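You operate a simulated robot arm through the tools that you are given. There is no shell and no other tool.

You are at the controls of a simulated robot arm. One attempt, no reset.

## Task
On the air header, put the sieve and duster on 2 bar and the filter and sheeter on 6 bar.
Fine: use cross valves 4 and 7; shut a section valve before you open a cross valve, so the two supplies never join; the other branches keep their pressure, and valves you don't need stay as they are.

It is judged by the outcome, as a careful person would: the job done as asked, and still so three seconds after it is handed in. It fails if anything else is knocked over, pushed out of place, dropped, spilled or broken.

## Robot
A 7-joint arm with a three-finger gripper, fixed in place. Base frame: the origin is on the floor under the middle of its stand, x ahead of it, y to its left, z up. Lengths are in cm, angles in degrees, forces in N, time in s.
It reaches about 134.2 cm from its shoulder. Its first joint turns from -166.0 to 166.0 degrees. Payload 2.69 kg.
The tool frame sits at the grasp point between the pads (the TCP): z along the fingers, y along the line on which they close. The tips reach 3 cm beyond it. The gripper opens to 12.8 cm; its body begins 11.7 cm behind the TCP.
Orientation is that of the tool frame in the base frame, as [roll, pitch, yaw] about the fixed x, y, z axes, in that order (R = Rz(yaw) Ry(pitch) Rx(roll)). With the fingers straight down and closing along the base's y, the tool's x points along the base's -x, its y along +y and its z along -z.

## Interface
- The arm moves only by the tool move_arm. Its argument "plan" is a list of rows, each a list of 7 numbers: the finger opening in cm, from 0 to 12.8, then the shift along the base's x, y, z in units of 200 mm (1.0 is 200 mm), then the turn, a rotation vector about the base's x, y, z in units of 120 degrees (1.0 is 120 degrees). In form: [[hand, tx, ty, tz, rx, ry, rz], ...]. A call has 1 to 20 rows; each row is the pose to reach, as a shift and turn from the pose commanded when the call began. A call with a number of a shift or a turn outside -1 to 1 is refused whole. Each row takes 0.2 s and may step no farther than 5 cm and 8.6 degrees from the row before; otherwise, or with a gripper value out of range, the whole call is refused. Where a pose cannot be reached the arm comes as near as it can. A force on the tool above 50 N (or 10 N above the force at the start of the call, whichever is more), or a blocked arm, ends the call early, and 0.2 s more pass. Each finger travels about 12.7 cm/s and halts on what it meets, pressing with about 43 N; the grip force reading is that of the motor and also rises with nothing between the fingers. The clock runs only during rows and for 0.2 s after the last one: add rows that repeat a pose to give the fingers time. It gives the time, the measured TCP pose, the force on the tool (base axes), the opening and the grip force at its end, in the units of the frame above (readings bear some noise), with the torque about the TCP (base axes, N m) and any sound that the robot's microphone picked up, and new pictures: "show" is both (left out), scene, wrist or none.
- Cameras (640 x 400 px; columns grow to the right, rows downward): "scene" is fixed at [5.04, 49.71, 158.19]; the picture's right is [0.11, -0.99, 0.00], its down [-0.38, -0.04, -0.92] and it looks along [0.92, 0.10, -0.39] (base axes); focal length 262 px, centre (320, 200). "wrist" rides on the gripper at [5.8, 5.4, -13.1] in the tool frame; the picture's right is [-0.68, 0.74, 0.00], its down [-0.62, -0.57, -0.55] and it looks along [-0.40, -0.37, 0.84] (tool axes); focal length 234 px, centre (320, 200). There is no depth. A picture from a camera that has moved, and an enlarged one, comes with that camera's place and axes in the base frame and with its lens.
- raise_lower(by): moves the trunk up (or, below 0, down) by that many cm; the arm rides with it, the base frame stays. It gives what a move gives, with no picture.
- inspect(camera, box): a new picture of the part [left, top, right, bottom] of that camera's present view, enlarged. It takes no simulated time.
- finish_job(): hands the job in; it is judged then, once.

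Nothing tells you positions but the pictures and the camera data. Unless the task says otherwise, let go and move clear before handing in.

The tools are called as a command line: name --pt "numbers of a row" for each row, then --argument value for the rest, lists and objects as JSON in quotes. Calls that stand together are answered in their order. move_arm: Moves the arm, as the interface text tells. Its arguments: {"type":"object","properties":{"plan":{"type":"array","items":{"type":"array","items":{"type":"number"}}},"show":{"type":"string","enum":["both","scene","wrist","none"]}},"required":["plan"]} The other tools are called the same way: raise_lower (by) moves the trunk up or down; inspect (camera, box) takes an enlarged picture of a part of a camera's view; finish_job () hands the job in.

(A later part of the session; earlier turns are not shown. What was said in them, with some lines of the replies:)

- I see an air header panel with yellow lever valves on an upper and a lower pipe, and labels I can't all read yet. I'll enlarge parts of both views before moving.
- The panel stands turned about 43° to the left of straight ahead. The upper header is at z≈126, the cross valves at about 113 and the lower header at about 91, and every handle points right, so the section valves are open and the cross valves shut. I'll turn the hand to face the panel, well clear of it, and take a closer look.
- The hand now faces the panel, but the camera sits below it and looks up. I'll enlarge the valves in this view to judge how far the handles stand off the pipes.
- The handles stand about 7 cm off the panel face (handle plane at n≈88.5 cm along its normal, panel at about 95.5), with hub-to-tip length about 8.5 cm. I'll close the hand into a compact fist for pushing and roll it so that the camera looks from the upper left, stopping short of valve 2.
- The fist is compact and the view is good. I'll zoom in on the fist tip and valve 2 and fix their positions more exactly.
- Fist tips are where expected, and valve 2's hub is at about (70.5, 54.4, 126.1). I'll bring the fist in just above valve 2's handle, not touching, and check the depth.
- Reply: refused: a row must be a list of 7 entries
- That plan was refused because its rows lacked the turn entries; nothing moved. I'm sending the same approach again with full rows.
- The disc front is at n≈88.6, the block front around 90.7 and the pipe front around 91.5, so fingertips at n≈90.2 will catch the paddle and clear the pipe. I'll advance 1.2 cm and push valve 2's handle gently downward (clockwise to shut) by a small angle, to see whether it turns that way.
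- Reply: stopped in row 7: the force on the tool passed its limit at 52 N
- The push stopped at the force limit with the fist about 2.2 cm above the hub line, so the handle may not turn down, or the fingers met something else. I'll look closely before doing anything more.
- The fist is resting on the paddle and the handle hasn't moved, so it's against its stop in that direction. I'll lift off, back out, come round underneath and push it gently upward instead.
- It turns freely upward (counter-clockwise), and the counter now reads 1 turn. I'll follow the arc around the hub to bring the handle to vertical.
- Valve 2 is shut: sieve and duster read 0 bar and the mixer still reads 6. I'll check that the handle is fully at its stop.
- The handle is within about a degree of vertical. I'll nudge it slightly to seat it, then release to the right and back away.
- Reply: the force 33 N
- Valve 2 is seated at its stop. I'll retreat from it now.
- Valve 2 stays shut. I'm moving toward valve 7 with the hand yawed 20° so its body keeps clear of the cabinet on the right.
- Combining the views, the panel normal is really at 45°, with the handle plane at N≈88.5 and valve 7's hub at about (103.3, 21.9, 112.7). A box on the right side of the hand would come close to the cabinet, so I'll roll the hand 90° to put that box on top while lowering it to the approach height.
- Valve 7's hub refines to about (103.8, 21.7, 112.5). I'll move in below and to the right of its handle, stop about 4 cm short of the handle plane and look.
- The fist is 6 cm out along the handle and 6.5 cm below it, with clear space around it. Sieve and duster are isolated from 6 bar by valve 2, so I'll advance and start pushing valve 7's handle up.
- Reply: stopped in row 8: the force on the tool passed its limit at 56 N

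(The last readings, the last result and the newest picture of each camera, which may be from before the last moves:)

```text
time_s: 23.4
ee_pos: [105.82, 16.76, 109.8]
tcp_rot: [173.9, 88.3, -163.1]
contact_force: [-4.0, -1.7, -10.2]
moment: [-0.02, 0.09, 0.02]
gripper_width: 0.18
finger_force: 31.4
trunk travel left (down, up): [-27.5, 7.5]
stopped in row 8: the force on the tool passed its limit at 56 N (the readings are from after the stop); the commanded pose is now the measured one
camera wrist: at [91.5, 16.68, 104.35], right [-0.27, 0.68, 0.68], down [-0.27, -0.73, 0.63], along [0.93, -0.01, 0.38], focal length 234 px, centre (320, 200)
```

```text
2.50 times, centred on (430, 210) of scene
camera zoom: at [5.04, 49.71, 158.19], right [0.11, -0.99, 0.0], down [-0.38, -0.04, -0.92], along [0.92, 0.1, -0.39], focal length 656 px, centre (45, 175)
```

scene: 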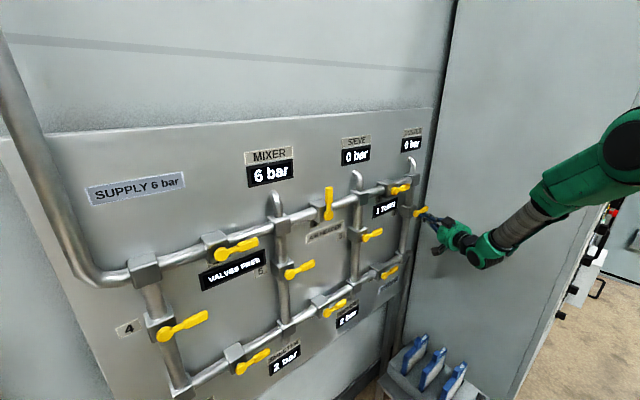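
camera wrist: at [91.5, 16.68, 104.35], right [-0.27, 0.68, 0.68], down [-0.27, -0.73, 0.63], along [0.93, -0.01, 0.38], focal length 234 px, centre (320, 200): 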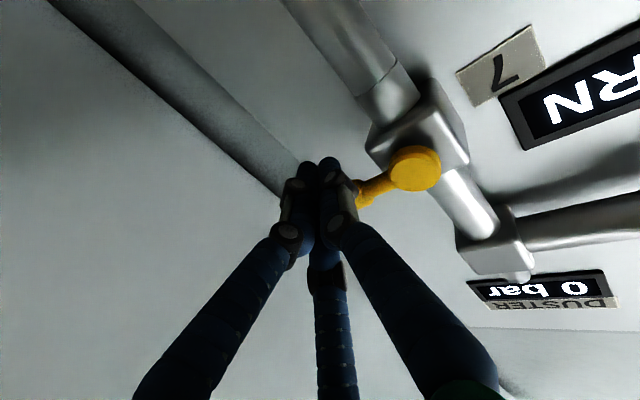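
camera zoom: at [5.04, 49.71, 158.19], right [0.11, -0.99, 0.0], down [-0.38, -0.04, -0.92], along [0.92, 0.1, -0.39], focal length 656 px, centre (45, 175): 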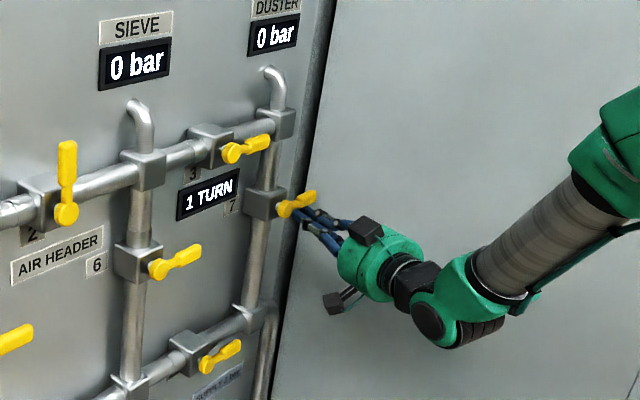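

Valve 7's handle won't go up; it's at its stop that way, so the cross valves must turn downward. I'll back out, go over the top of the handle and push it gently down.

move_arm --pt "0 0 0 -0.075 0 0 0" --pt "0 -0.1237 -0.1237 -0.075 0.0055 -0.013 0" --pt "0 -0.2475 -0.2475 -0.075 0.0055 -0.013 0" --pt "0 -0.2475 -0.2475 0.125 0.0055 -0.013 0" --pt "0 -0.2475 -0.2475 0.325 0.0055 -0.013 0" --pt "0 -0.2475 -0.2475 0.445 0.0055 -0.013 0" --pt "0 -0.1061 -0.1061 0.445 0.0055 -0.013 0" --pt "0 0.0212 0.0212 0.445 0.0055 -0.013 0" --pt "0 0.0141 0.0283 0.36 0.0055 -0.013 0" --pt "0 0.0141 0.0283 0.32 0.0055 -0.013 0" --pt "0 0.0141 0.0283 0.285 0.0055 -0.013 0" --pt "0 0.0272 0.0152 0.2385 0.0055 -0.013 0" --pt "0 0.0354 0.0071 0.193 0.0055 -0.013 0" --pt "0 0.0389 0.0035 0.1465 0.0055 -0.013 0" --show "both"

inspect --camera "wrist" --box '[220, 60, 460, 220]'

inspect --camera "scene" --box '[370, 130, 490, 290]'

```text
time_s: 26.4
ee_pos: [106.69, 16.77, 112.95]
tcp_rot: [19.1, 89.6, 42.0]
contact_force: [0.4, 1.2, 0.2]
moment: [0.0, 0.01, 0.02]
gripper_width: 0.2
finger_force: 31.0
trunk travel left (down, up): [-27.5, 7.5]
camera wrist: at [92.59, 16.82, 107.11], right [-0.29, 0.67, 0.68], down [-0.29, -0.74, 0.61], along [0.91, -0.02, 0.41], focal length 234 px, centre (320, 200)
```

scene: 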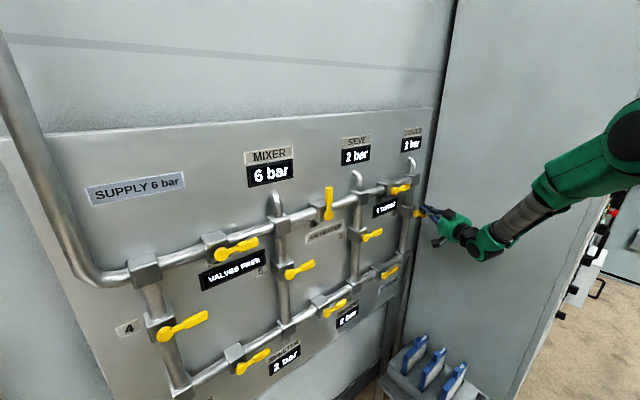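
wrist: 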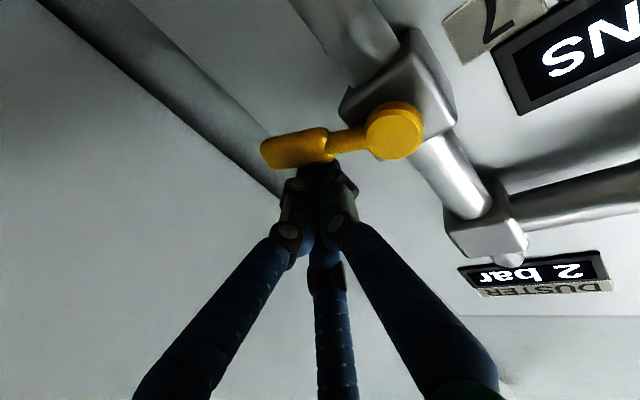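

```text
2.50 times, centred on (340, 140) of wrist
camera zoom: at [92.59, 16.82, 107.11], right [-0.29, 0.67, 0.68], down [-0.29, -0.74, 0.61], along [0.91, -0.02, 0.41], focal length 585 px, centre (270, 350)
```

zoom: 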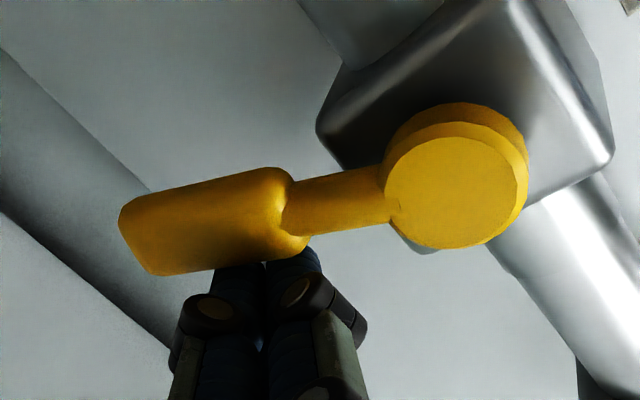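

```text
2.50 times, centred on (430, 210) of scene
camera zoom: at [5.04, 49.71, 158.19], right [0.11, -0.99, 0.0], down [-0.38, -0.04, -0.92], along [0.92, 0.1, -0.39], focal length 656 px, centre (45, 175)
```

zoom: 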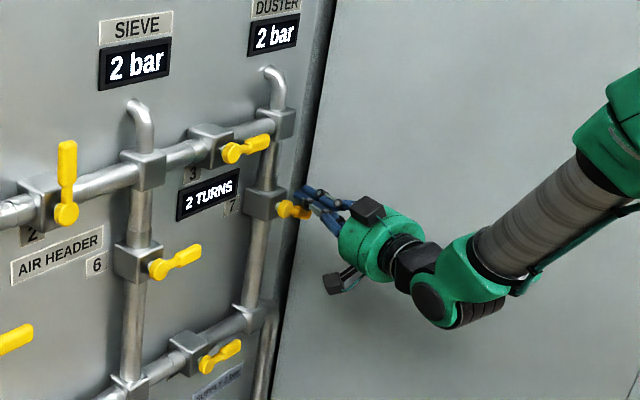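

Valve 7 turns downward, and sieve and duster already read 2 bar. I'll follow the arc on down to bring the handle to vertical.

move_arm --pt "0 -0.0025 0.0025 -0.046 0 0 0" --pt "0 -0.0071 0.0071 -0.0925 0 0 0" --pt "0 -0.0163 0.0163 -0.138 0 0 0" --pt "0 -0.0297 0.0297 -0.181 0 0 0" --pt "0 -0.0474 0.0474 -0.221 0 0 0" --pt "0 -0.0686 0.0686 -0.257 0 0 0" --pt "0 -0.0933 0.0933 -0.2885 0 0 0" --pt "0 -0.1138 0.1138 -0.3085 0 0 0" --pt "0 -0.1358 0.1358 -0.326 0 0 0" --pt "0 -0.1358 0.1358 -0.326 0 0 0" --show "both"

inspect --camera "wrist" --box '[220, 60, 460, 220]'

inspect --camera "scene" --box '[370, 130, 490, 290]'

```text
time_s: 28.4
ee_pos: [104.71, 18.66, 107.19]
tcp_rot: [16.6, 89.0, 39.0]
contact_force: [3.7, -11.4, 0.1]
moment: [-0.01, -0.01, 0.03]
gripper_width: 0.22
finger_force: 31.8
trunk travel left (down, up): [-27.5, 7.5]
stopped in row 10: the force on the tool passed its limit at 56 N (the readings are from after the stop); the commanded pose is now the measured one
camera wrist: at [90.49, 18.82, 101.21], right [-0.29, 0.67, 0.68], down [-0.3, -0.74, 0.6], along [0.91, -0.03, 0.41], focal length 234 px, centre (320, 200)
```

scene: 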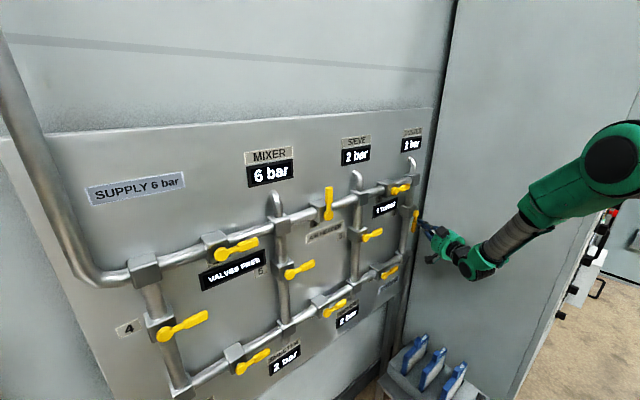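
wrist: 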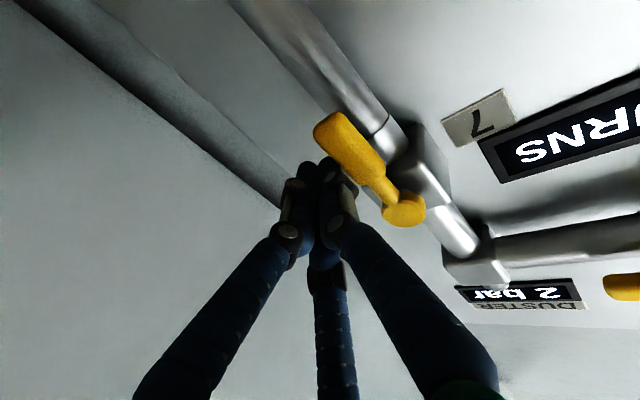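

```text
2.50 times, centred on (340, 140) of wrist
camera zoom: at [90.49, 18.82, 101.21], right [-0.29, 0.67, 0.68], down [-0.3, -0.74, 0.6], along [0.91, -0.03, 0.41], focal length 585 px, centre (270, 350)
```

zoom: 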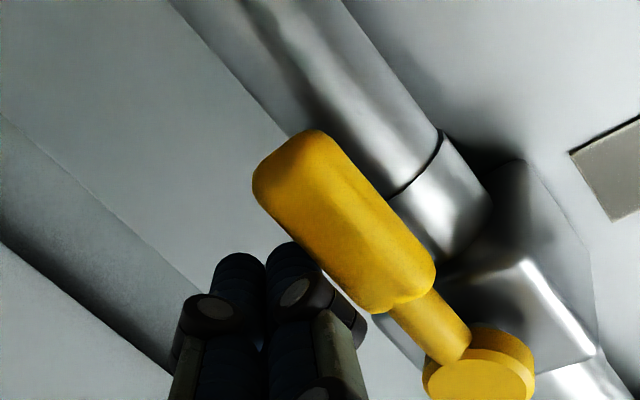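

```text
2.50 times, centred on (430, 210) of scene
camera zoom: at [5.04, 49.71, 158.19], right [0.11, -0.99, 0.0], down [-0.38, -0.04, -0.92], along [0.92, 0.1, -0.39], focal length 656 px, centre (45, 175)
```

zoom: 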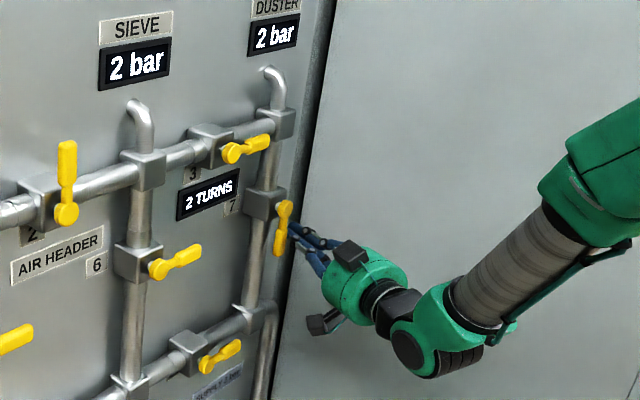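

Valve 7 is fully open and seated against its stop. I'll ease off it, retreat, and roll the hand back to the camera-above pose squared to the panel, heading for the lower header.

move_arm --pt "0 0.0283 -0.0283 0 0 0 0" --pt "0 -0.1131 -0.1697 0 0 0 0" --pt "0 -0.2722 -0.3288 0 0 0 0" --pt "0 -0.3291 -0.322 -0.0292 0.0523 0.0349 0.0123" --pt "0 -0.3859 -0.3152 -0.0583 0.1045 0.0697 0.0246" --pt "0 -0.4428 -0.3085 -0.0875 0.1568 0.1046 0.0369" --pt "0 -0.4997 -0.3017 -0.1167 0.2091 0.1395 0.0492" --pt "0 -0.5566 -0.2949 -0.1458 0.2613 0.1743 0.0615" --pt "0 -0.6134 -0.2881 -0.175 0.3136 0.2092 0.0739" --pt "0 -0.6703 -0.2813 -0.2042 0.3659 0.2441 0.0862" --pt "0 -0.7272 -0.2746 -0.2333 0.4181 0.2789 0.0985" --pt "0 -0.784 -0.2678 -0.2625 0.4704 0.3138 0.1108" --pt "0 -0.8409 -0.261 -0.2917 0.5227 0.3487 0.1231" --pt "0 -0.8978 -0.2542 -0.3208 0.5749 0.3835 0.1354" --pt "0 -0.9546 -0.2475 -0.35 0.6272 0.4184 0.1477" --pt "0 -0.9546 -0.2475 -0.35 0.6272 0.4184 0.1477" --show "both"

```text
time_s: 31.9
ee_pos: [85.39, 13.95, 100.28]
tcp_rot: [90.0, -0.2, 134.2]
contact_force: [0.0, 0.1, -0.5]
moment: [0.0, 0.02, 0.01]
gripper_width: 0.2
finger_force: 31.1
trunk travel left (down, up): [-27.5, 7.5]
camera wrist: at [71.98, 9.15, 105.63], right [0.47, -0.49, 0.73], down [0.03, -0.82, -0.57], along [0.88, 0.29, -0.37], focal length 234 px, centre (320, 200)
```

scene: 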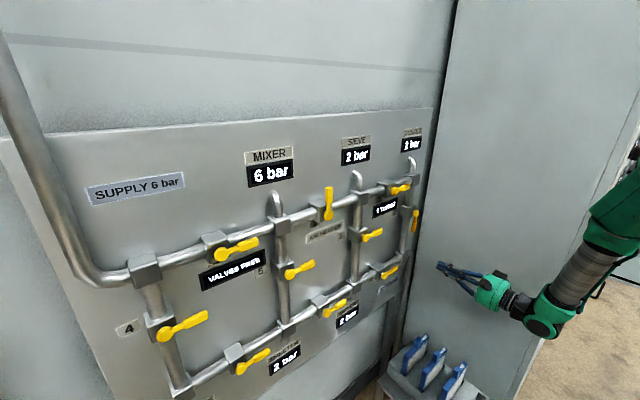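
wrist: 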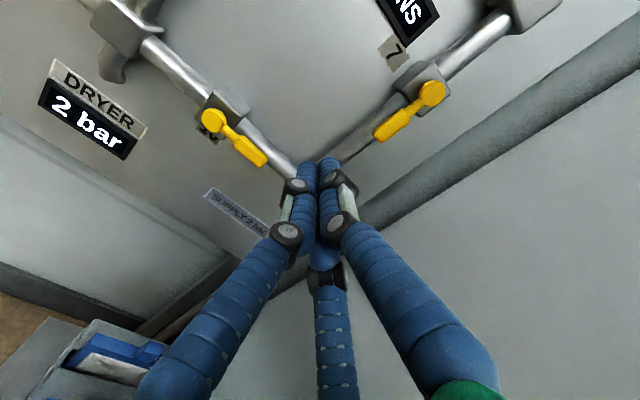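

Sieve and duster read 2 bar and valve 7's handle is vertical. I'm sliding left along the panel toward the lower section valve between sheeter and dryer.

move_arm --pt "0 -0.16 0.16 -0.03 0 0 0" --pt "0 -0.32 0.32 -0.06 0 0 0" --pt "0 -0.48 0.48 -0.09 0 0 0" --pt "0 -0.64 0.64 -0.12 0 0 0" --pt "0 -0.8 0.8 -0.15 0 0 0" --pt "0 -0.96 0.96 -0.18 0 0 0" --show "none"

move_arm --pt "0 -0.16 0.16 -0.02 0 0 0" --pt "0 -0.32 0.32 -0.04 0 0 0" --pt "0 -0.46 0.46 -0.06 0 0 0" --pt "0 -0.46 0.46 -0.06 0 0 0" --show "both"

inspect --camera "wrist" --box '[0, 0, 320, 200]'

```text
time_s: 33.2
ee_pos: [66.31, 33.33, 96.65]
tcp_rot: [90.0, -0.2, 134.0]
contact_force: [-0.2, 0.2, 0.3]
moment: [-0.01, 0.01, 0.02]
gripper_width: 0.21
finger_force: 31.0
trunk travel left (down, up): [-27.5, 7.5]
```

```text
time_s: 34.2
ee_pos: [57.17, 42.61, 95.47]
tcp_rot: [89.9, -0.1, 134.1]
contact_force: [0.6, 0.4, -0.2]
moment: [0.0, -0.02, -0.07]
gripper_width: 0.22
finger_force: 31.3
trunk travel left (down, up): [-27.5, 7.5]
camera wrist: at [43.62, 37.76, 100.89], right [0.47, -0.49, 0.74], down [0.03, -0.82, -0.57], along [0.88, 0.29, -0.37], focal length 234 px, centre (320, 200)
```

scene: 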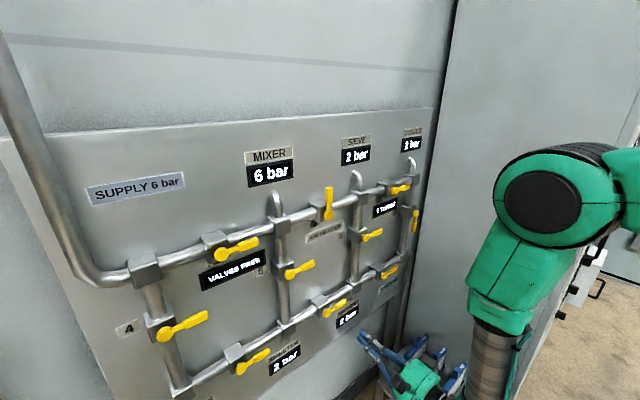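
wrist: 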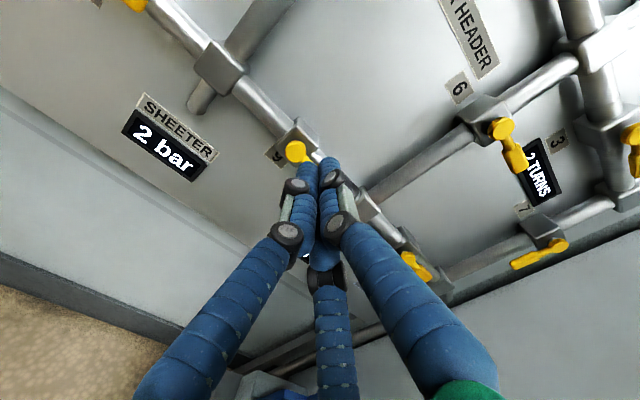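

```text
2.00 times, centred on (160, 100) of wrist
camera zoom: at [43.62, 37.76, 100.89], right [0.47, -0.49, 0.74], down [0.03, -0.82, -0.57], along [0.88, 0.29, -0.37], focal length 468 px, centre (640, 400)
```

zoom: 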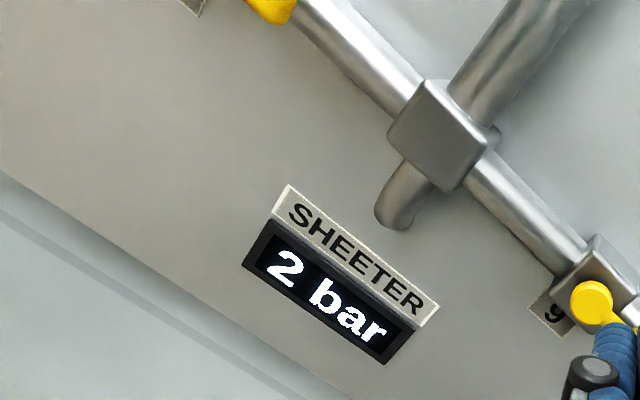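

Valve 9 sits between sheeter and dryer. Before turning it, I'll take a quick look further left to confirm that the filter hangs off the left end of the lower header.

move_arm --pt "0 -0.16 0.16 0 0 0 0" --pt "0 -0.32 0.32 0 0 0 0" --pt "0 -0.48 0.48 0 0 0 0" --pt "0 -0.64 0.64 0 0 0 0" --pt "0 -0.8 0.8 0 0 0 0" --pt "0 -0.8 0.8 0 0 0 0" --show "both"

inspect --camera "wrist" --box '[0, 0, 360, 200]'

```text
time_s: 35.6
ee_pos: [41.17, 58.37, 95.39]
tcp_rot: [89.9, -0.1, 134.1]
contact_force: [-0.3, 0.6, 0.1]
moment: [0.0, -0.01, -0.05]
gripper_width: 0.17
finger_force: 31.3
trunk travel left (down, up): [-27.5, 7.5]
camera wrist: at [27.67, 53.44, 100.76], right [0.47, -0.49, 0.74], down [0.03, -0.82, -0.57], along [0.88, 0.29, -0.37], focal length 234 px, centre (320, 200)
```

scene: 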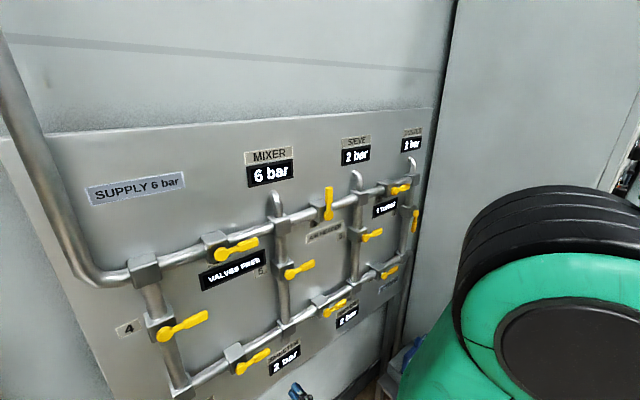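
wrist: 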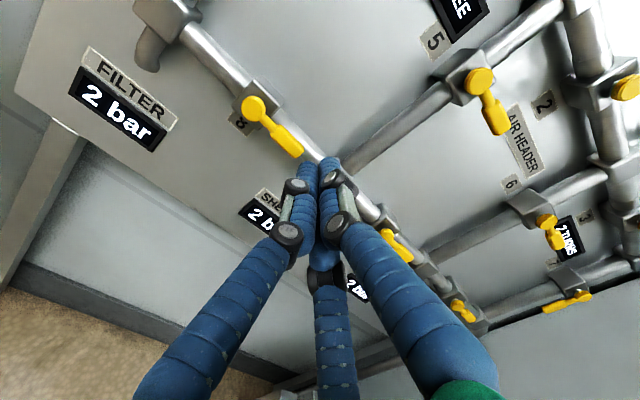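

```text
1.78 times, centred on (180, 100) of wrist
camera zoom: at [27.67, 53.44, 100.76], right [0.47, -0.49, 0.74], down [0.03, -0.82, -0.57], along [0.88, 0.29, -0.37], focal length 416 px, centre (569, 378)
```

zoom: 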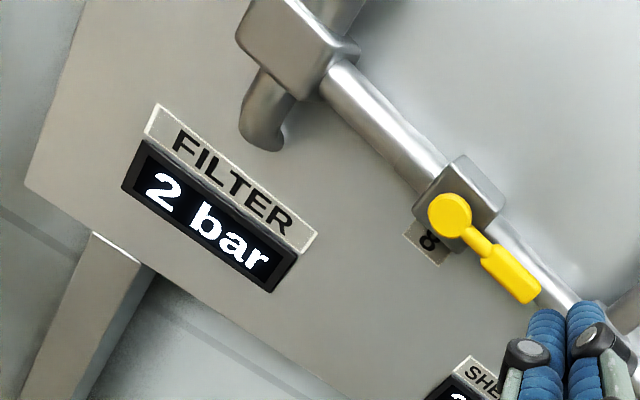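

The filter is on the left end of the lower header with valve 8 open, so shutting valve 9 isolates filter and sheeter while the dryer stays on 2 bar. I'm returning to valve 9 and taking station below its handle.

move_arm --pt "0 0.155 -0.155 -0.05 0 0 0" --pt "0 0.31 -0.31 -0.12 0 0 0" --pt "0 0.465 -0.465 -0.2 0 0 0" --pt "0 0.62 -0.62 -0.28 0 0 0" --pt "0 0.775 -0.775 -0.36 0 0 0" --pt "0 0.92 -0.92 -0.45 0 0 0" --show "none"

move_arm --pt "0 0.15 -0.03 -0.05 0 0 0.0067" --pt "0 0.3 0.1 -0.1 0 0 0.0067" --pt "0 0.38 0.16 -0.12 0 0 0.0067" --pt "0 0.38 0.16 -0.12 0 0 0.0067" --show "both"

inspect --camera "wrist" --box '[180, 20, 420, 200]'

inspect --camera "scene" --box '[280, 260, 440, 400]'

```text
time_s: 37.0
ee_pos: [59.54, 39.76, 86.22]
tcp_rot: [89.9, -0.1, 134.0]
contact_force: [0.0, -0.5, -0.6]
moment: [-0.03, 0.03, -0.01]
gripper_width: 0.2
finger_force: 31.8
trunk travel left (down, up): [-27.5, 7.5]
```

```text
time_s: 38.0
ee_pos: [66.98, 43.24, 84.09]
tcp_rot: [89.9, -0.1, 135.0]
contact_force: [0.2, -0.3, -0.6]
moment: [0.02, -0.03, -0.01]
gripper_width: 0.22
finger_force: 31.6
trunk travel left (down, up): [-27.5, 7.5]
camera wrist: at [53.63, 38.22, 89.47], right [0.48, -0.48, 0.73], down [0.05, -0.82, -0.57], along [0.88, 0.31, -0.37], focal length 234 px, centre (320, 200)
```

scene: 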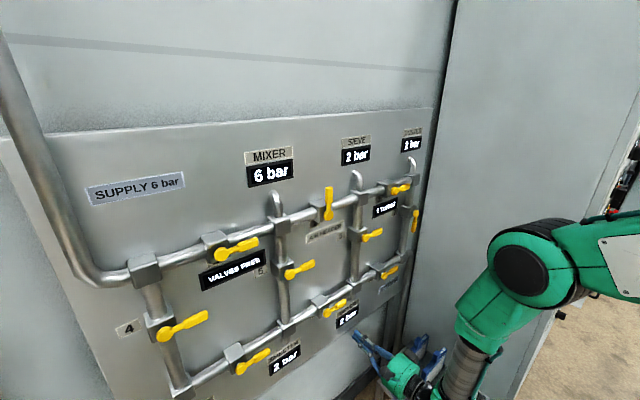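
wrist: 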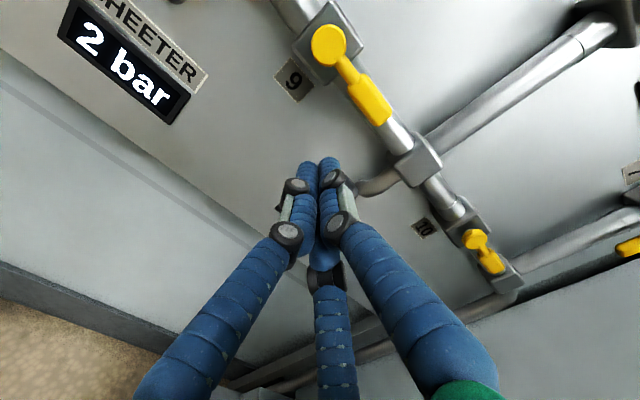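

```text
2.22 times, centred on (300, 110) of wrist
camera zoom: at [53.63, 38.22, 89.47], right [0.48, -0.48, 0.73], down [0.05, -0.82, -0.57], along [0.88, 0.31, -0.37], focal length 520 px, centre (364, 400)
```

zoom: 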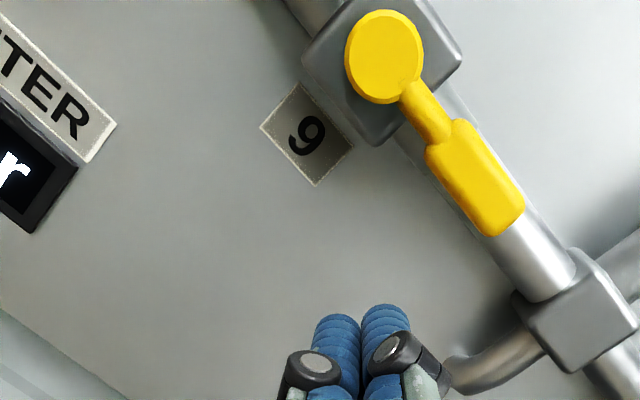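

```text
2.86 times, centred on (360, 330) of scene
camera zoom: at [5.04, 49.71, 158.19], right [0.11, -0.99, 0.0], down [-0.38, -0.04, -0.92], along [0.92, 0.1, -0.39], focal length 750 px, centre (206, -171)
```

zoom: 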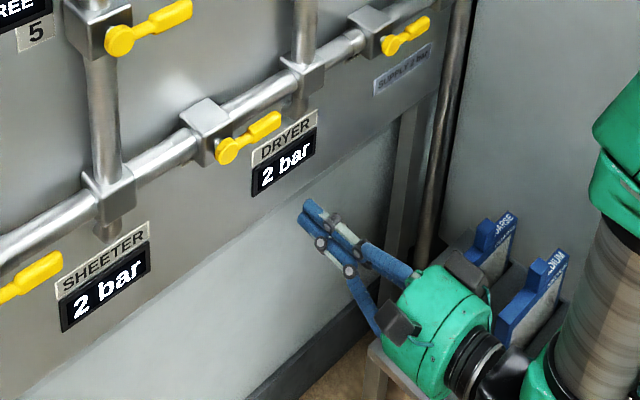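

Valve 9's hub is at (70.6, 54.6, 90.2) with the same handle geometry as valve 2. I'll advance below its handle and start pushing up.

move_arm --pt "0 0.1556 0.1273 0 0 0 0" --pt "0 0.2758 0.2192 0 0 0 0" --pt "0 0.3592 0.3026 0 0 0 0" --pt "0 0.3592 0.3026 0.065 0 0 0" --pt "0 0.3592 0.3026 0.115 0 0 0" --pt "0 0.3592 0.3026 0.1515 0 0 0" --pt "0 0.3719 0.2899 0.197 0 0 0" --pt "0 0.3801 0.2818 0.244 0 0 0" --pt "0 0.384 0.2779 0.293 0 0 0" --show "both"

inspect --camera "wrist" --box '[180, 60, 420, 220]'

```text
time_s: 40.0
ee_pos: [74.75, 48.66, 90.01]
tcp_rot: [90.0, -0.1, 134.9]
contact_force: [-0.4, 0.1, -0.1]
moment: [0.0, -0.01, -0.01]
gripper_width: 0.2
finger_force: 31.0
trunk travel left (down, up): [-27.5, 7.5]
camera wrist: at [61.37, 43.64, 95.37], right [0.48, -0.48, 0.73], down [0.05, -0.82, -0.57], along [0.88, 0.31, -0.37], focal length 234 px, centre (320, 200)
```

scene: 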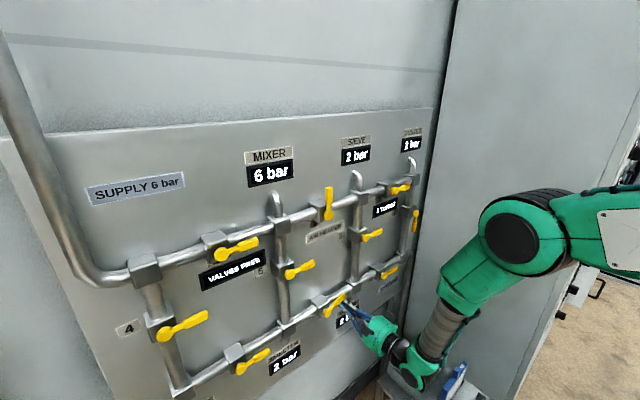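
wrist: 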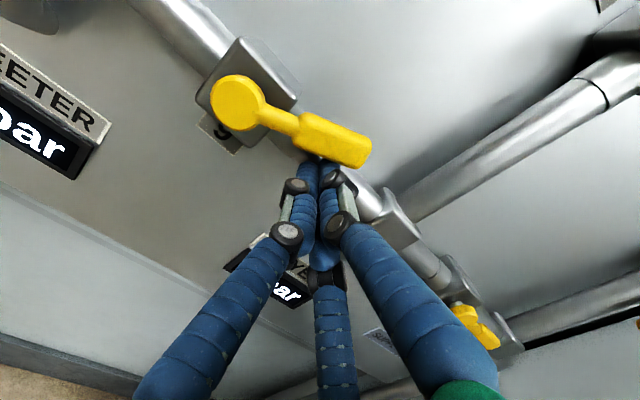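

```text
2.50 times, centred on (300, 140) of wrist
camera zoom: at [61.37, 43.64, 95.37], right [0.48, -0.48, 0.73], down [0.05, -0.82, -0.57], along [0.88, 0.31, -0.37], focal length 585 px, centre (370, 350)
```

zoom: 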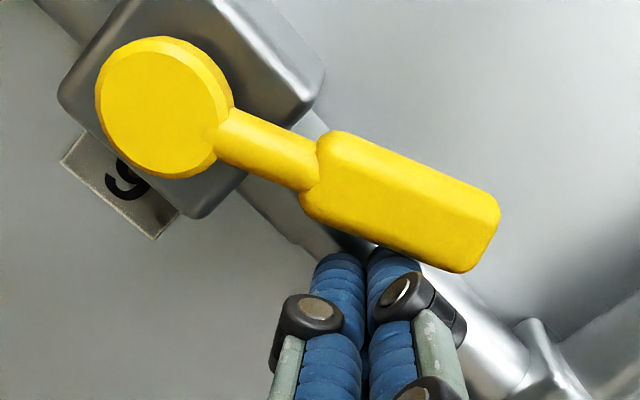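

Valve 9 also turns up freely. I'll follow the arc to vertical and seat it.

move_arm --pt "0 -0.0067 0.0067 0.046 0 0 0" --pt "0 -0.0127 0.0127 0.094 0 0 0" --pt "0 -0.0233 0.0233 0.1405 0 0 0" --pt "0 -0.0385 0.0385 0.1845 0 0 0" --pt "0 -0.0583 0.0583 0.2245 0 0 0" --pt "0 -0.0813 0.0813 0.2605 0 0 0" --pt "0 -0.1078 0.1078 0.292 0 0 0" --pt "0 -0.1298 0.1298 0.3105 0 0 0" --pt "0 -0.1492 0.1492 0.3235 0 0 0" --pt "0 -0.1573 0.1573 0.327 0 0 0" --pt "0 -0.1573 0.1573 0.327 0 0 0" --show "both"

inspect --camera "scene" --box '[230, 220, 410, 390]'

inspect --camera "wrist" --box '[180, 60, 420, 220]'

```text
time_s: 42.5
ee_pos: [71.77, 51.67, 96.3]
tcp_rot: [89.9, -0.3, 134.7]
contact_force: [28.6, -22.4, -9.1]
moment: [-0.31, -0.1, -0.32]
gripper_width: 0.23
finger_force: 31.3
trunk travel left (down, up): [-27.5, 7.5]
camera wrist: at [58.39, 46.7, 101.77], right [0.48, -0.48, 0.73], down [0.04, -0.82, -0.57], along [0.88, 0.3, -0.37], focal length 234 px, centre (320, 200)
```

scene: 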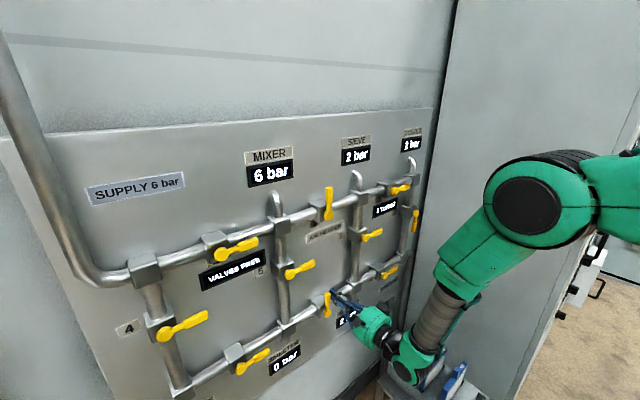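
wrist: 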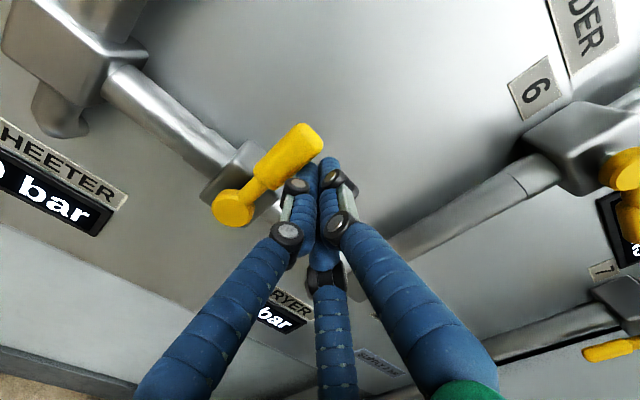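

```text
2.35 times, centred on (320, 305) of scene
camera zoom: at [5.04, 49.71, 158.19], right [0.11, -0.99, 0.0], down [-0.38, -0.04, -0.92], along [0.92, 0.1, -0.39], focal length 618 px, centre (320, -47)
```

zoom: 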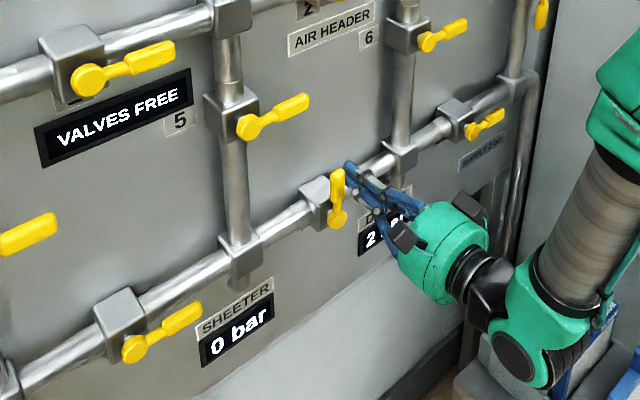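

```text
2.50 times, centred on (300, 140) of wrist
camera zoom: at [58.39, 46.7, 101.77], right [0.48, -0.48, 0.73], down [0.04, -0.82, -0.57], along [0.88, 0.3, -0.37], focal length 585 px, centre (370, 350)
```

zoom: 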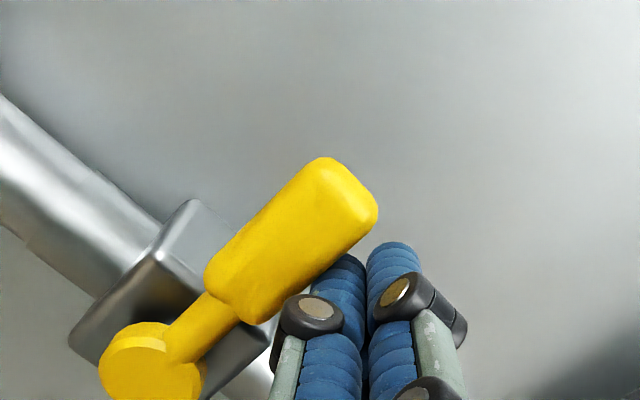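

Sheeter reads 0 bar and valve 9 is seated. I'll release it, back away and travel up-left toward cross valve 4.

move_arm --pt "0 0.0636 -0.0636 0 0 0 0" --pt "0 -0.0778 -0.2051 0 0 0 0" --pt "0 -0.2369 -0.3642 0 0 0 0" --pt "0 -0.396 -0.5233 0 0 0 0" --pt "0 -0.601 -0.4596 0.1 0 0 0" --pt "0 -0.7425 -0.3182 0.225 0 0 0" --pt "0 -0.8839 -0.1768 0.35 0 0 0" --pt "0 -0.99 -0.0707 0.475 0 0 0" --pt "0 -0.99 -0.0707 0.475 0 0 0" --show "both"

```text
time_s: 44.5
ee_pos: [51.44, 50.65, 106.01]
tcp_rot: [89.9, -0.1, 135.0]
contact_force: [-1.1, 0.0, 0.0]
moment: [-0.04, 0.02, -0.01]
gripper_width: 0.21
finger_force: 31.6
trunk travel left (down, up): [-27.5, 7.5]
camera wrist: at [38.13, 45.59, 111.31], right [0.48, -0.48, 0.73], down [0.05, -0.82, -0.57], along [0.88, 0.31, -0.37], focal length 234 px, centre (320, 200)
```

scene: 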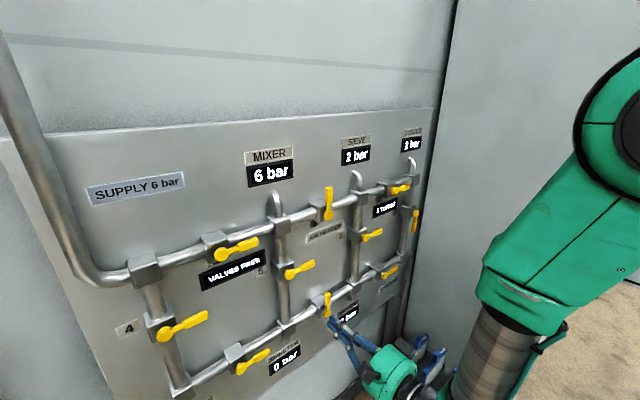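
wrist: 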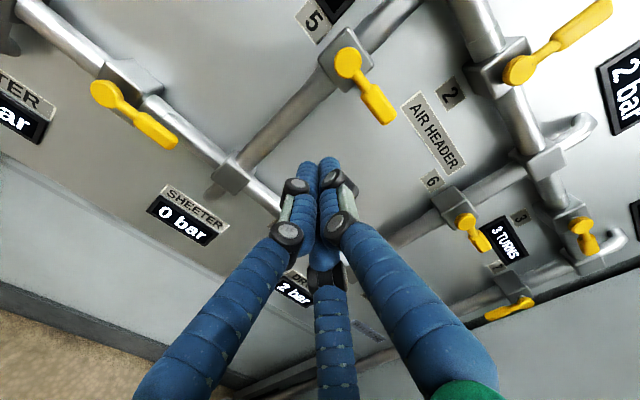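

The counter reads 3 turns and the dryer still reads 2 bar. I'm moving on to a spot in front of and above valve 4's handle.

move_arm --pt "0 -0.124 0.142 0.093 0 0 0" --pt "0 -0.247 0.284 0.186 0 0 0" --pt "0 -0.371 0.426 0.279 0 0 0" --pt "0 -0.495 0.568 0.371 0 0 0" --pt "0 -0.619 0.71 0.464 0 0 0" --pt "0 -0.742 0.852 0.557 0 0 0" --pt "0 -0.866 0.9935 0.65 0 0 0" --pt "0 -0.866 0.9935 0.65 0 0 0" --show "both"

inspect --camera "wrist" --box '[140, 60, 460, 260]'

```text
time_s: 46.2
ee_pos: [34.42, 70.33, 118.94]
tcp_rot: [90.0, -0.1, 135.0]
contact_force: [-0.7, 0.0, 0.2]
moment: [-0.01, 0.0, -0.05]
gripper_width: 0.21
finger_force: 31.3
trunk travel left (down, up): [-27.5, 7.5]
camera wrist: at [20.99, 65.37, 124.34], right [0.48, -0.48, 0.74], down [0.05, -0.82, -0.57], along [0.88, 0.31, -0.37], focal length 234 px, centre (320, 200)
```

scene: 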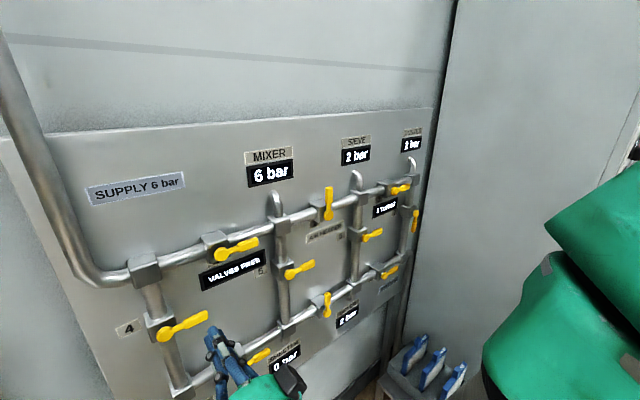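
wrist: 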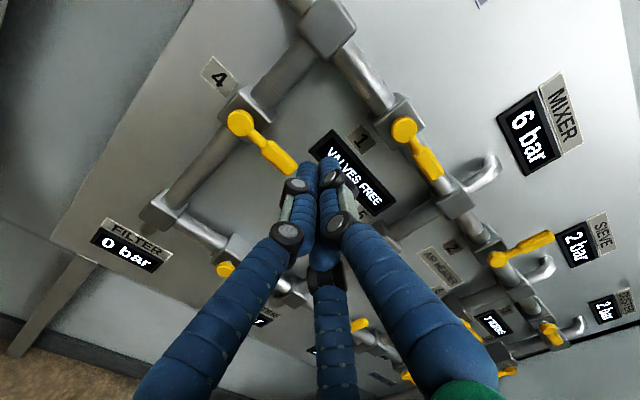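

```text
2.00 times, centred on (300, 160) of wrist
camera zoom: at [20.99, 65.37, 124.34], right [0.48, -0.48, 0.74], down [0.05, -0.82, -0.57], along [0.88, 0.31, -0.37], focal length 468 px, centre (360, 280)
```

zoom: 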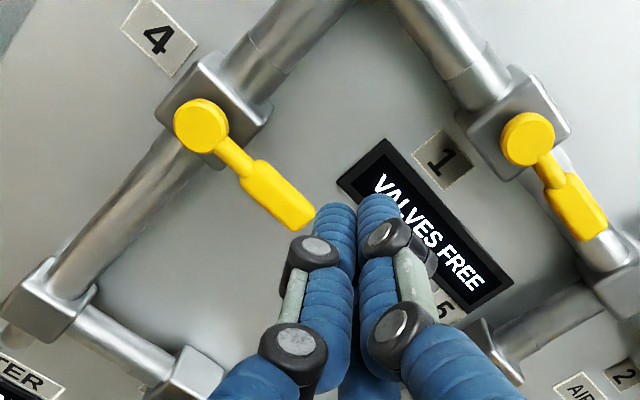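

Filter and sheeter both read 0 bar, isolated by valve 9, and valve 4's hub is at (39.85, 85.3, 112.6). I'll advance above its handle and start pushing it down.

move_arm --pt "0 0.1485 0.1697 0 0 0 0" --pt "0 0.3005 0.3359 0 0 0 0" --pt "0 0.449 0.4844 -0.025 0 0 0" --pt "0 0.449 0.4844 -0.107 0 0 0" --pt "0 0.449 0.4844 -0.157 0 0 0" --pt "0 0.449 0.4844 -0.192 0 0 0" --pt "0 0.4596 0.4738 -0.2355 0 0 0" --pt "0 0.4653 0.4681 -0.2815 0 0 0" --pt "0 0.4667 0.4667 -0.329 0 0 0" --show "both"

inspect --camera "wrist" --box '[140, 60, 400, 240]'

```text
time_s: 48.2
ee_pos: [43.68, 79.61, 112.25]
tcp_rot: [90.0, 0.0, 134.9]
contact_force: [-0.6, 0.1, 0.1]
moment: [0.06, -0.04, 0.01]
gripper_width: 0.2
finger_force: 32.0
trunk travel left (down, up): [-27.5, 7.5]
camera wrist: at [30.37, 74.66, 117.58], right [0.48, -0.48, 0.74], down [0.05, -0.82, -0.57], along [0.88, 0.3, -0.37], focal length 234 px, centre (320, 200)
```

scene: 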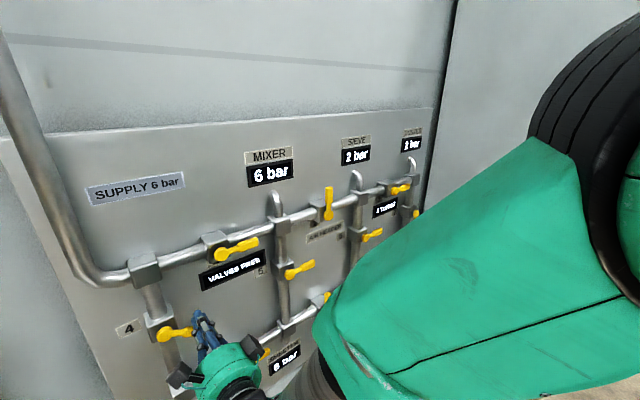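
wrist: 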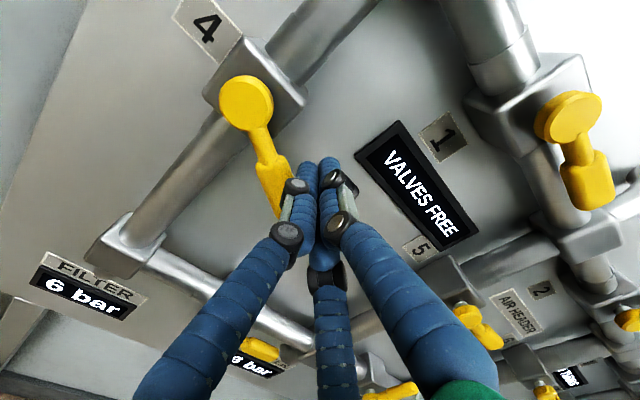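

```text
2.22 times, centred on (270, 150) of wrist
camera zoom: at [30.37, 74.66, 117.58], right [0.48, -0.48, 0.74], down [0.05, -0.82, -0.57], along [0.88, 0.3, -0.37], focal length 520 px, centre (431, 311)
```

zoom: 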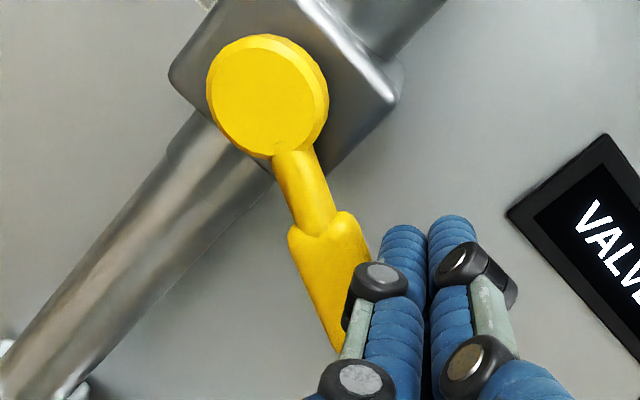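

Filter reads 6 bar already. I'll follow the arc to bring valve 4's handle fully down and seat it.

move_arm --pt "0 -0.0039 0.0039 -0.047 0 0 0" --pt "0 -0.0127 0.0127 -0.0925 0 0 0" --pt "0 -0.0258 0.0258 -0.1355 0 0 0" --pt "0 -0.0428 0.0428 -0.176 0 0 0" --pt "0 -0.0636 0.0636 -0.2125 0 0 0" --pt "0 -0.088 0.088 -0.245 0 0 0" --pt "0 -0.1117 0.1117 -0.2685 0 0 0" --pt "0 -0.1336 0.1336 -0.286 0 0 0" --pt "0 -0.145 0.145 -0.293 0 0 0" --show "both"

inspect --camera "wrist" --box '[140, 60, 400, 240]'

inspect --camera "scene" --box '[80, 240, 280, 400]'

```text
time_s: 50.2
ee_pos: [41.03, 82.46, 106.47]
tcp_rot: [89.9, -0.2, 134.8]
contact_force: [7.4, -14.8, 4.0]
moment: [-0.04, 0.01, -0.07]
gripper_width: 0.17
finger_force: 31.6
trunk travel left (down, up): [-27.5, 7.5]
camera wrist: at [27.62, 77.41, 111.8], right [0.48, -0.48, 0.73], down [0.04, -0.82, -0.57], along [0.88, 0.3, -0.37], focal length 234 px, centre (320, 200)
```

scene: 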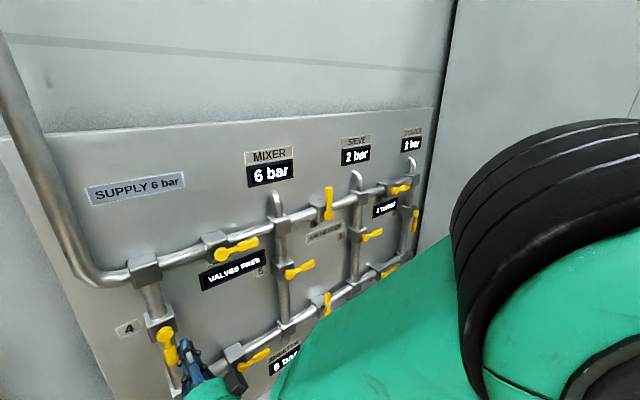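
wrist: 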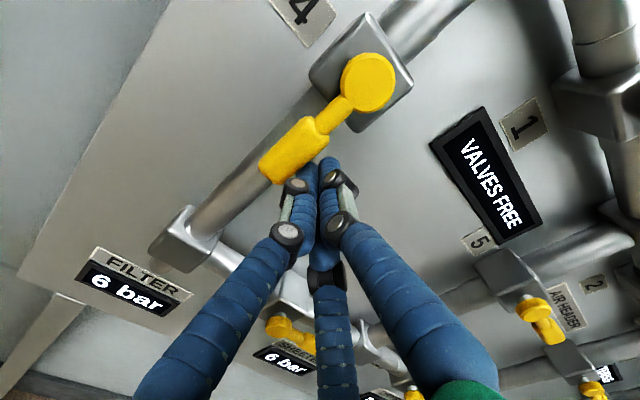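

```text
2.22 times, centred on (270, 150) of wrist
camera zoom: at [27.62, 77.41, 111.8], right [0.48, -0.48, 0.73], down [0.04, -0.82, -0.57], along [0.88, 0.3, -0.37], focal length 520 px, centre (431, 311)
```

zoom: 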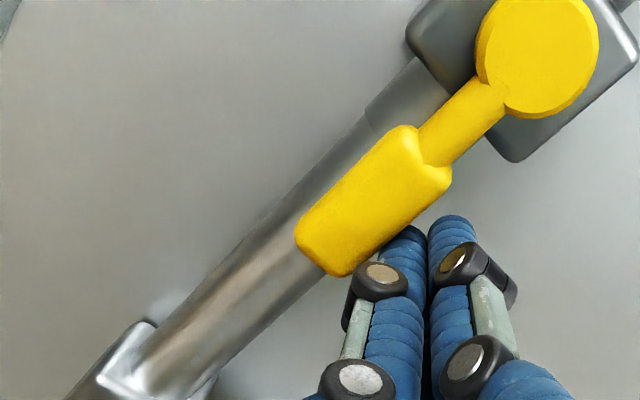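

```text
2.50 times, centred on (180, 320) of scene
camera zoom: at [5.04, 49.71, 158.19], right [0.11, -0.99, 0.0], down [-0.38, -0.04, -0.92], along [0.92, 0.1, -0.39], focal length 656 px, centre (670, -100)
```

zoom: 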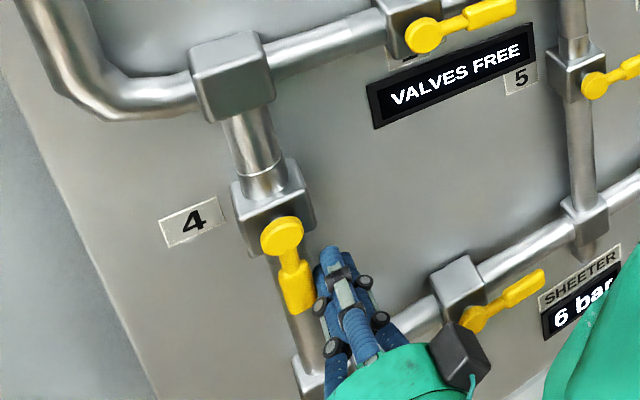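

Valve 4 is open with its handle vertical, and filter and sheeter both read 6 bar. I'll give one small nudge to seat it, then release and back away.

move_arm --pt "0 -0.0106 0.0106 0 0 0 0" --pt "0 0.06 -0.06 0 0 0 0" --pt "0 -0.0778 -0.2051 0 0 0 0" --pt "0 -0.2369 -0.3642 0 0 0 0" --pt "0 -0.396 -0.5233 0 0 0 0" --pt "0 -0.48 -0.72 0 0 0 0" --pt "0 -0.4 -0.92 0 0 0 0" --pt "0 -0.4 -0.92 0 0 0 0" --show "both"

```text
time_s: 52.0
ee_pos: [32.84, 64.22, 106.23]
tcp_rot: [89.9, -0.2, 135.0]
contact_force: [0.3, -0.2, -0.7]
moment: [-0.03, -0.01, 0.03]
gripper_width: 0.21
finger_force: 31.4
trunk travel left (down, up): [-27.5, 7.5]
camera wrist: at [19.39, 59.19, 111.7], right [0.48, -0.48, 0.73], down [0.05, -0.82, -0.57], along [0.88, 0.31, -0.37], focal length 234 px, centre (320, 200)
```

scene: 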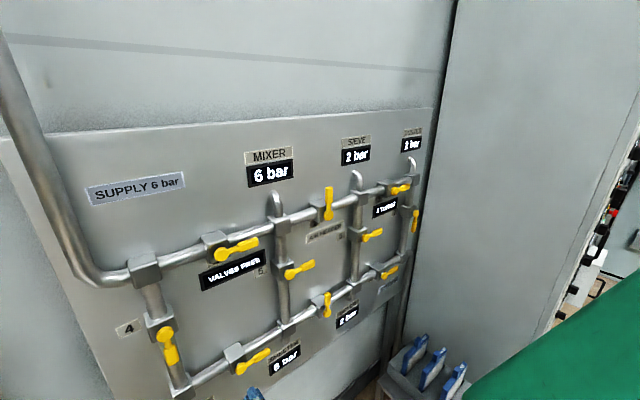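
wrist: 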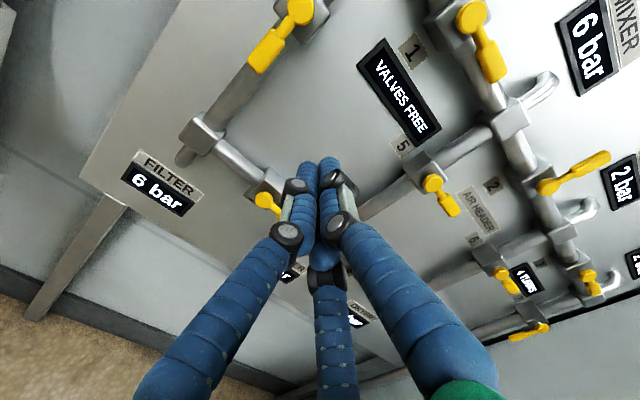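

The hand is clear of the panel. I'll check every gauge and handle once more before handing in.

inspect --camera "scene" --box '[220, 120, 440, 260]'

inspect --camera "scene" --box '[110, 230, 410, 400]'

inspect --camera "wrist" --box '[80, 0, 320, 240]'

```text
2.86 times, centred on (330, 190) of scene
camera zoom: at [5.04, 49.71, 158.19], right [0.11, -0.99, 0.0], down [-0.38, -0.04, -0.92], along [0.92, 0.1, -0.39], focal length 750 px, centre (291, 229)
```

zoom: 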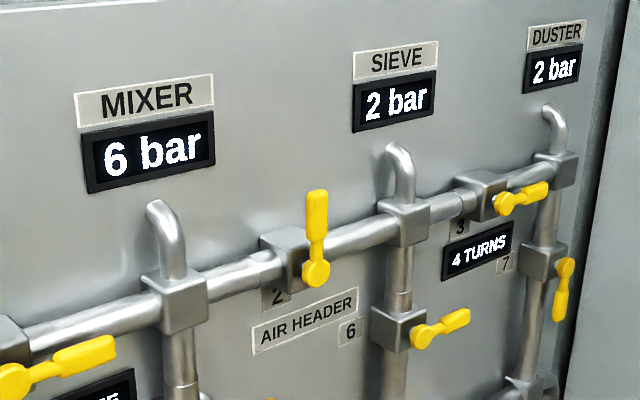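

```text
2.13 times, centred on (260, 315) of scene
camera zoom: at [5.04, 49.71, 158.19], right [0.11, -0.99, 0.0], down [-0.38, -0.04, -0.92], along [0.92, 0.1, -0.39], focal length 560 px, centre (448, -45)
```

zoom: 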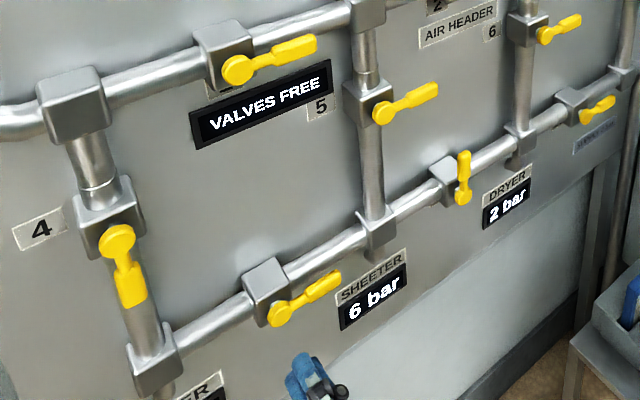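

```text
1.67 times, centred on (200, 120) of wrist
camera zoom: at [19.39, 59.19, 111.7], right [0.48, -0.48, 0.73], down [0.05, -0.82, -0.57], along [0.88, 0.31, -0.37], focal length 390 px, centre (520, 333)
```

zoom: 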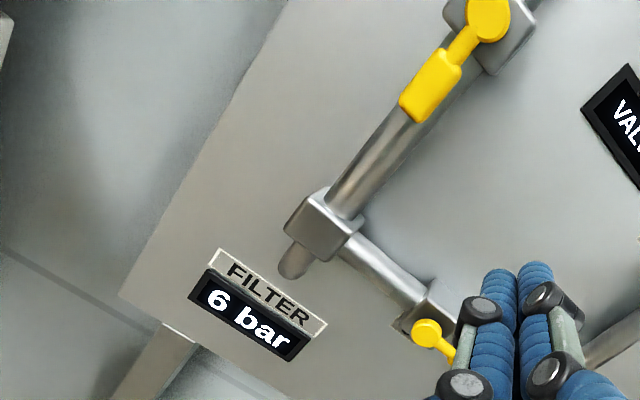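

Every gauge reads as asked: sieve and duster 2 bar, filter and sheeter 6 bar, mixer still 6 and dryer still 2. Valves 2 and 9 are shut, 4 and 7 are open, the other handles haven't moved, and the arm is clear, so I'm handing in.

finish_job

```text
The job is handed in.
```

The job is handed in. The sieve and duster are on 2 bar, and the filter and sheeter are on 6 bar. The mixer still reads 6 bar and the dryer 2 bar.

- **Sieve and duster:** I shut section valve 2 and then opened cross valve 7.
- **Filter and sheeter:** I shut section valve 9 and then opened cross valve 4.
- **Supplies kept apart:** I shut each section valve before opening its cross valve. Each isolated pair read 0 bar before its cross valve opened.
- **Other valves:** I turned only these four, and the counter on the panel reads 4 turns. The other six handles are as they were.

The handles turn only one way, and I first pushed valves 2 and 7 the wrong way. Each push met the handle's stop and cut out at a little over 50 N. Neither handle moved, and I saw no damage.
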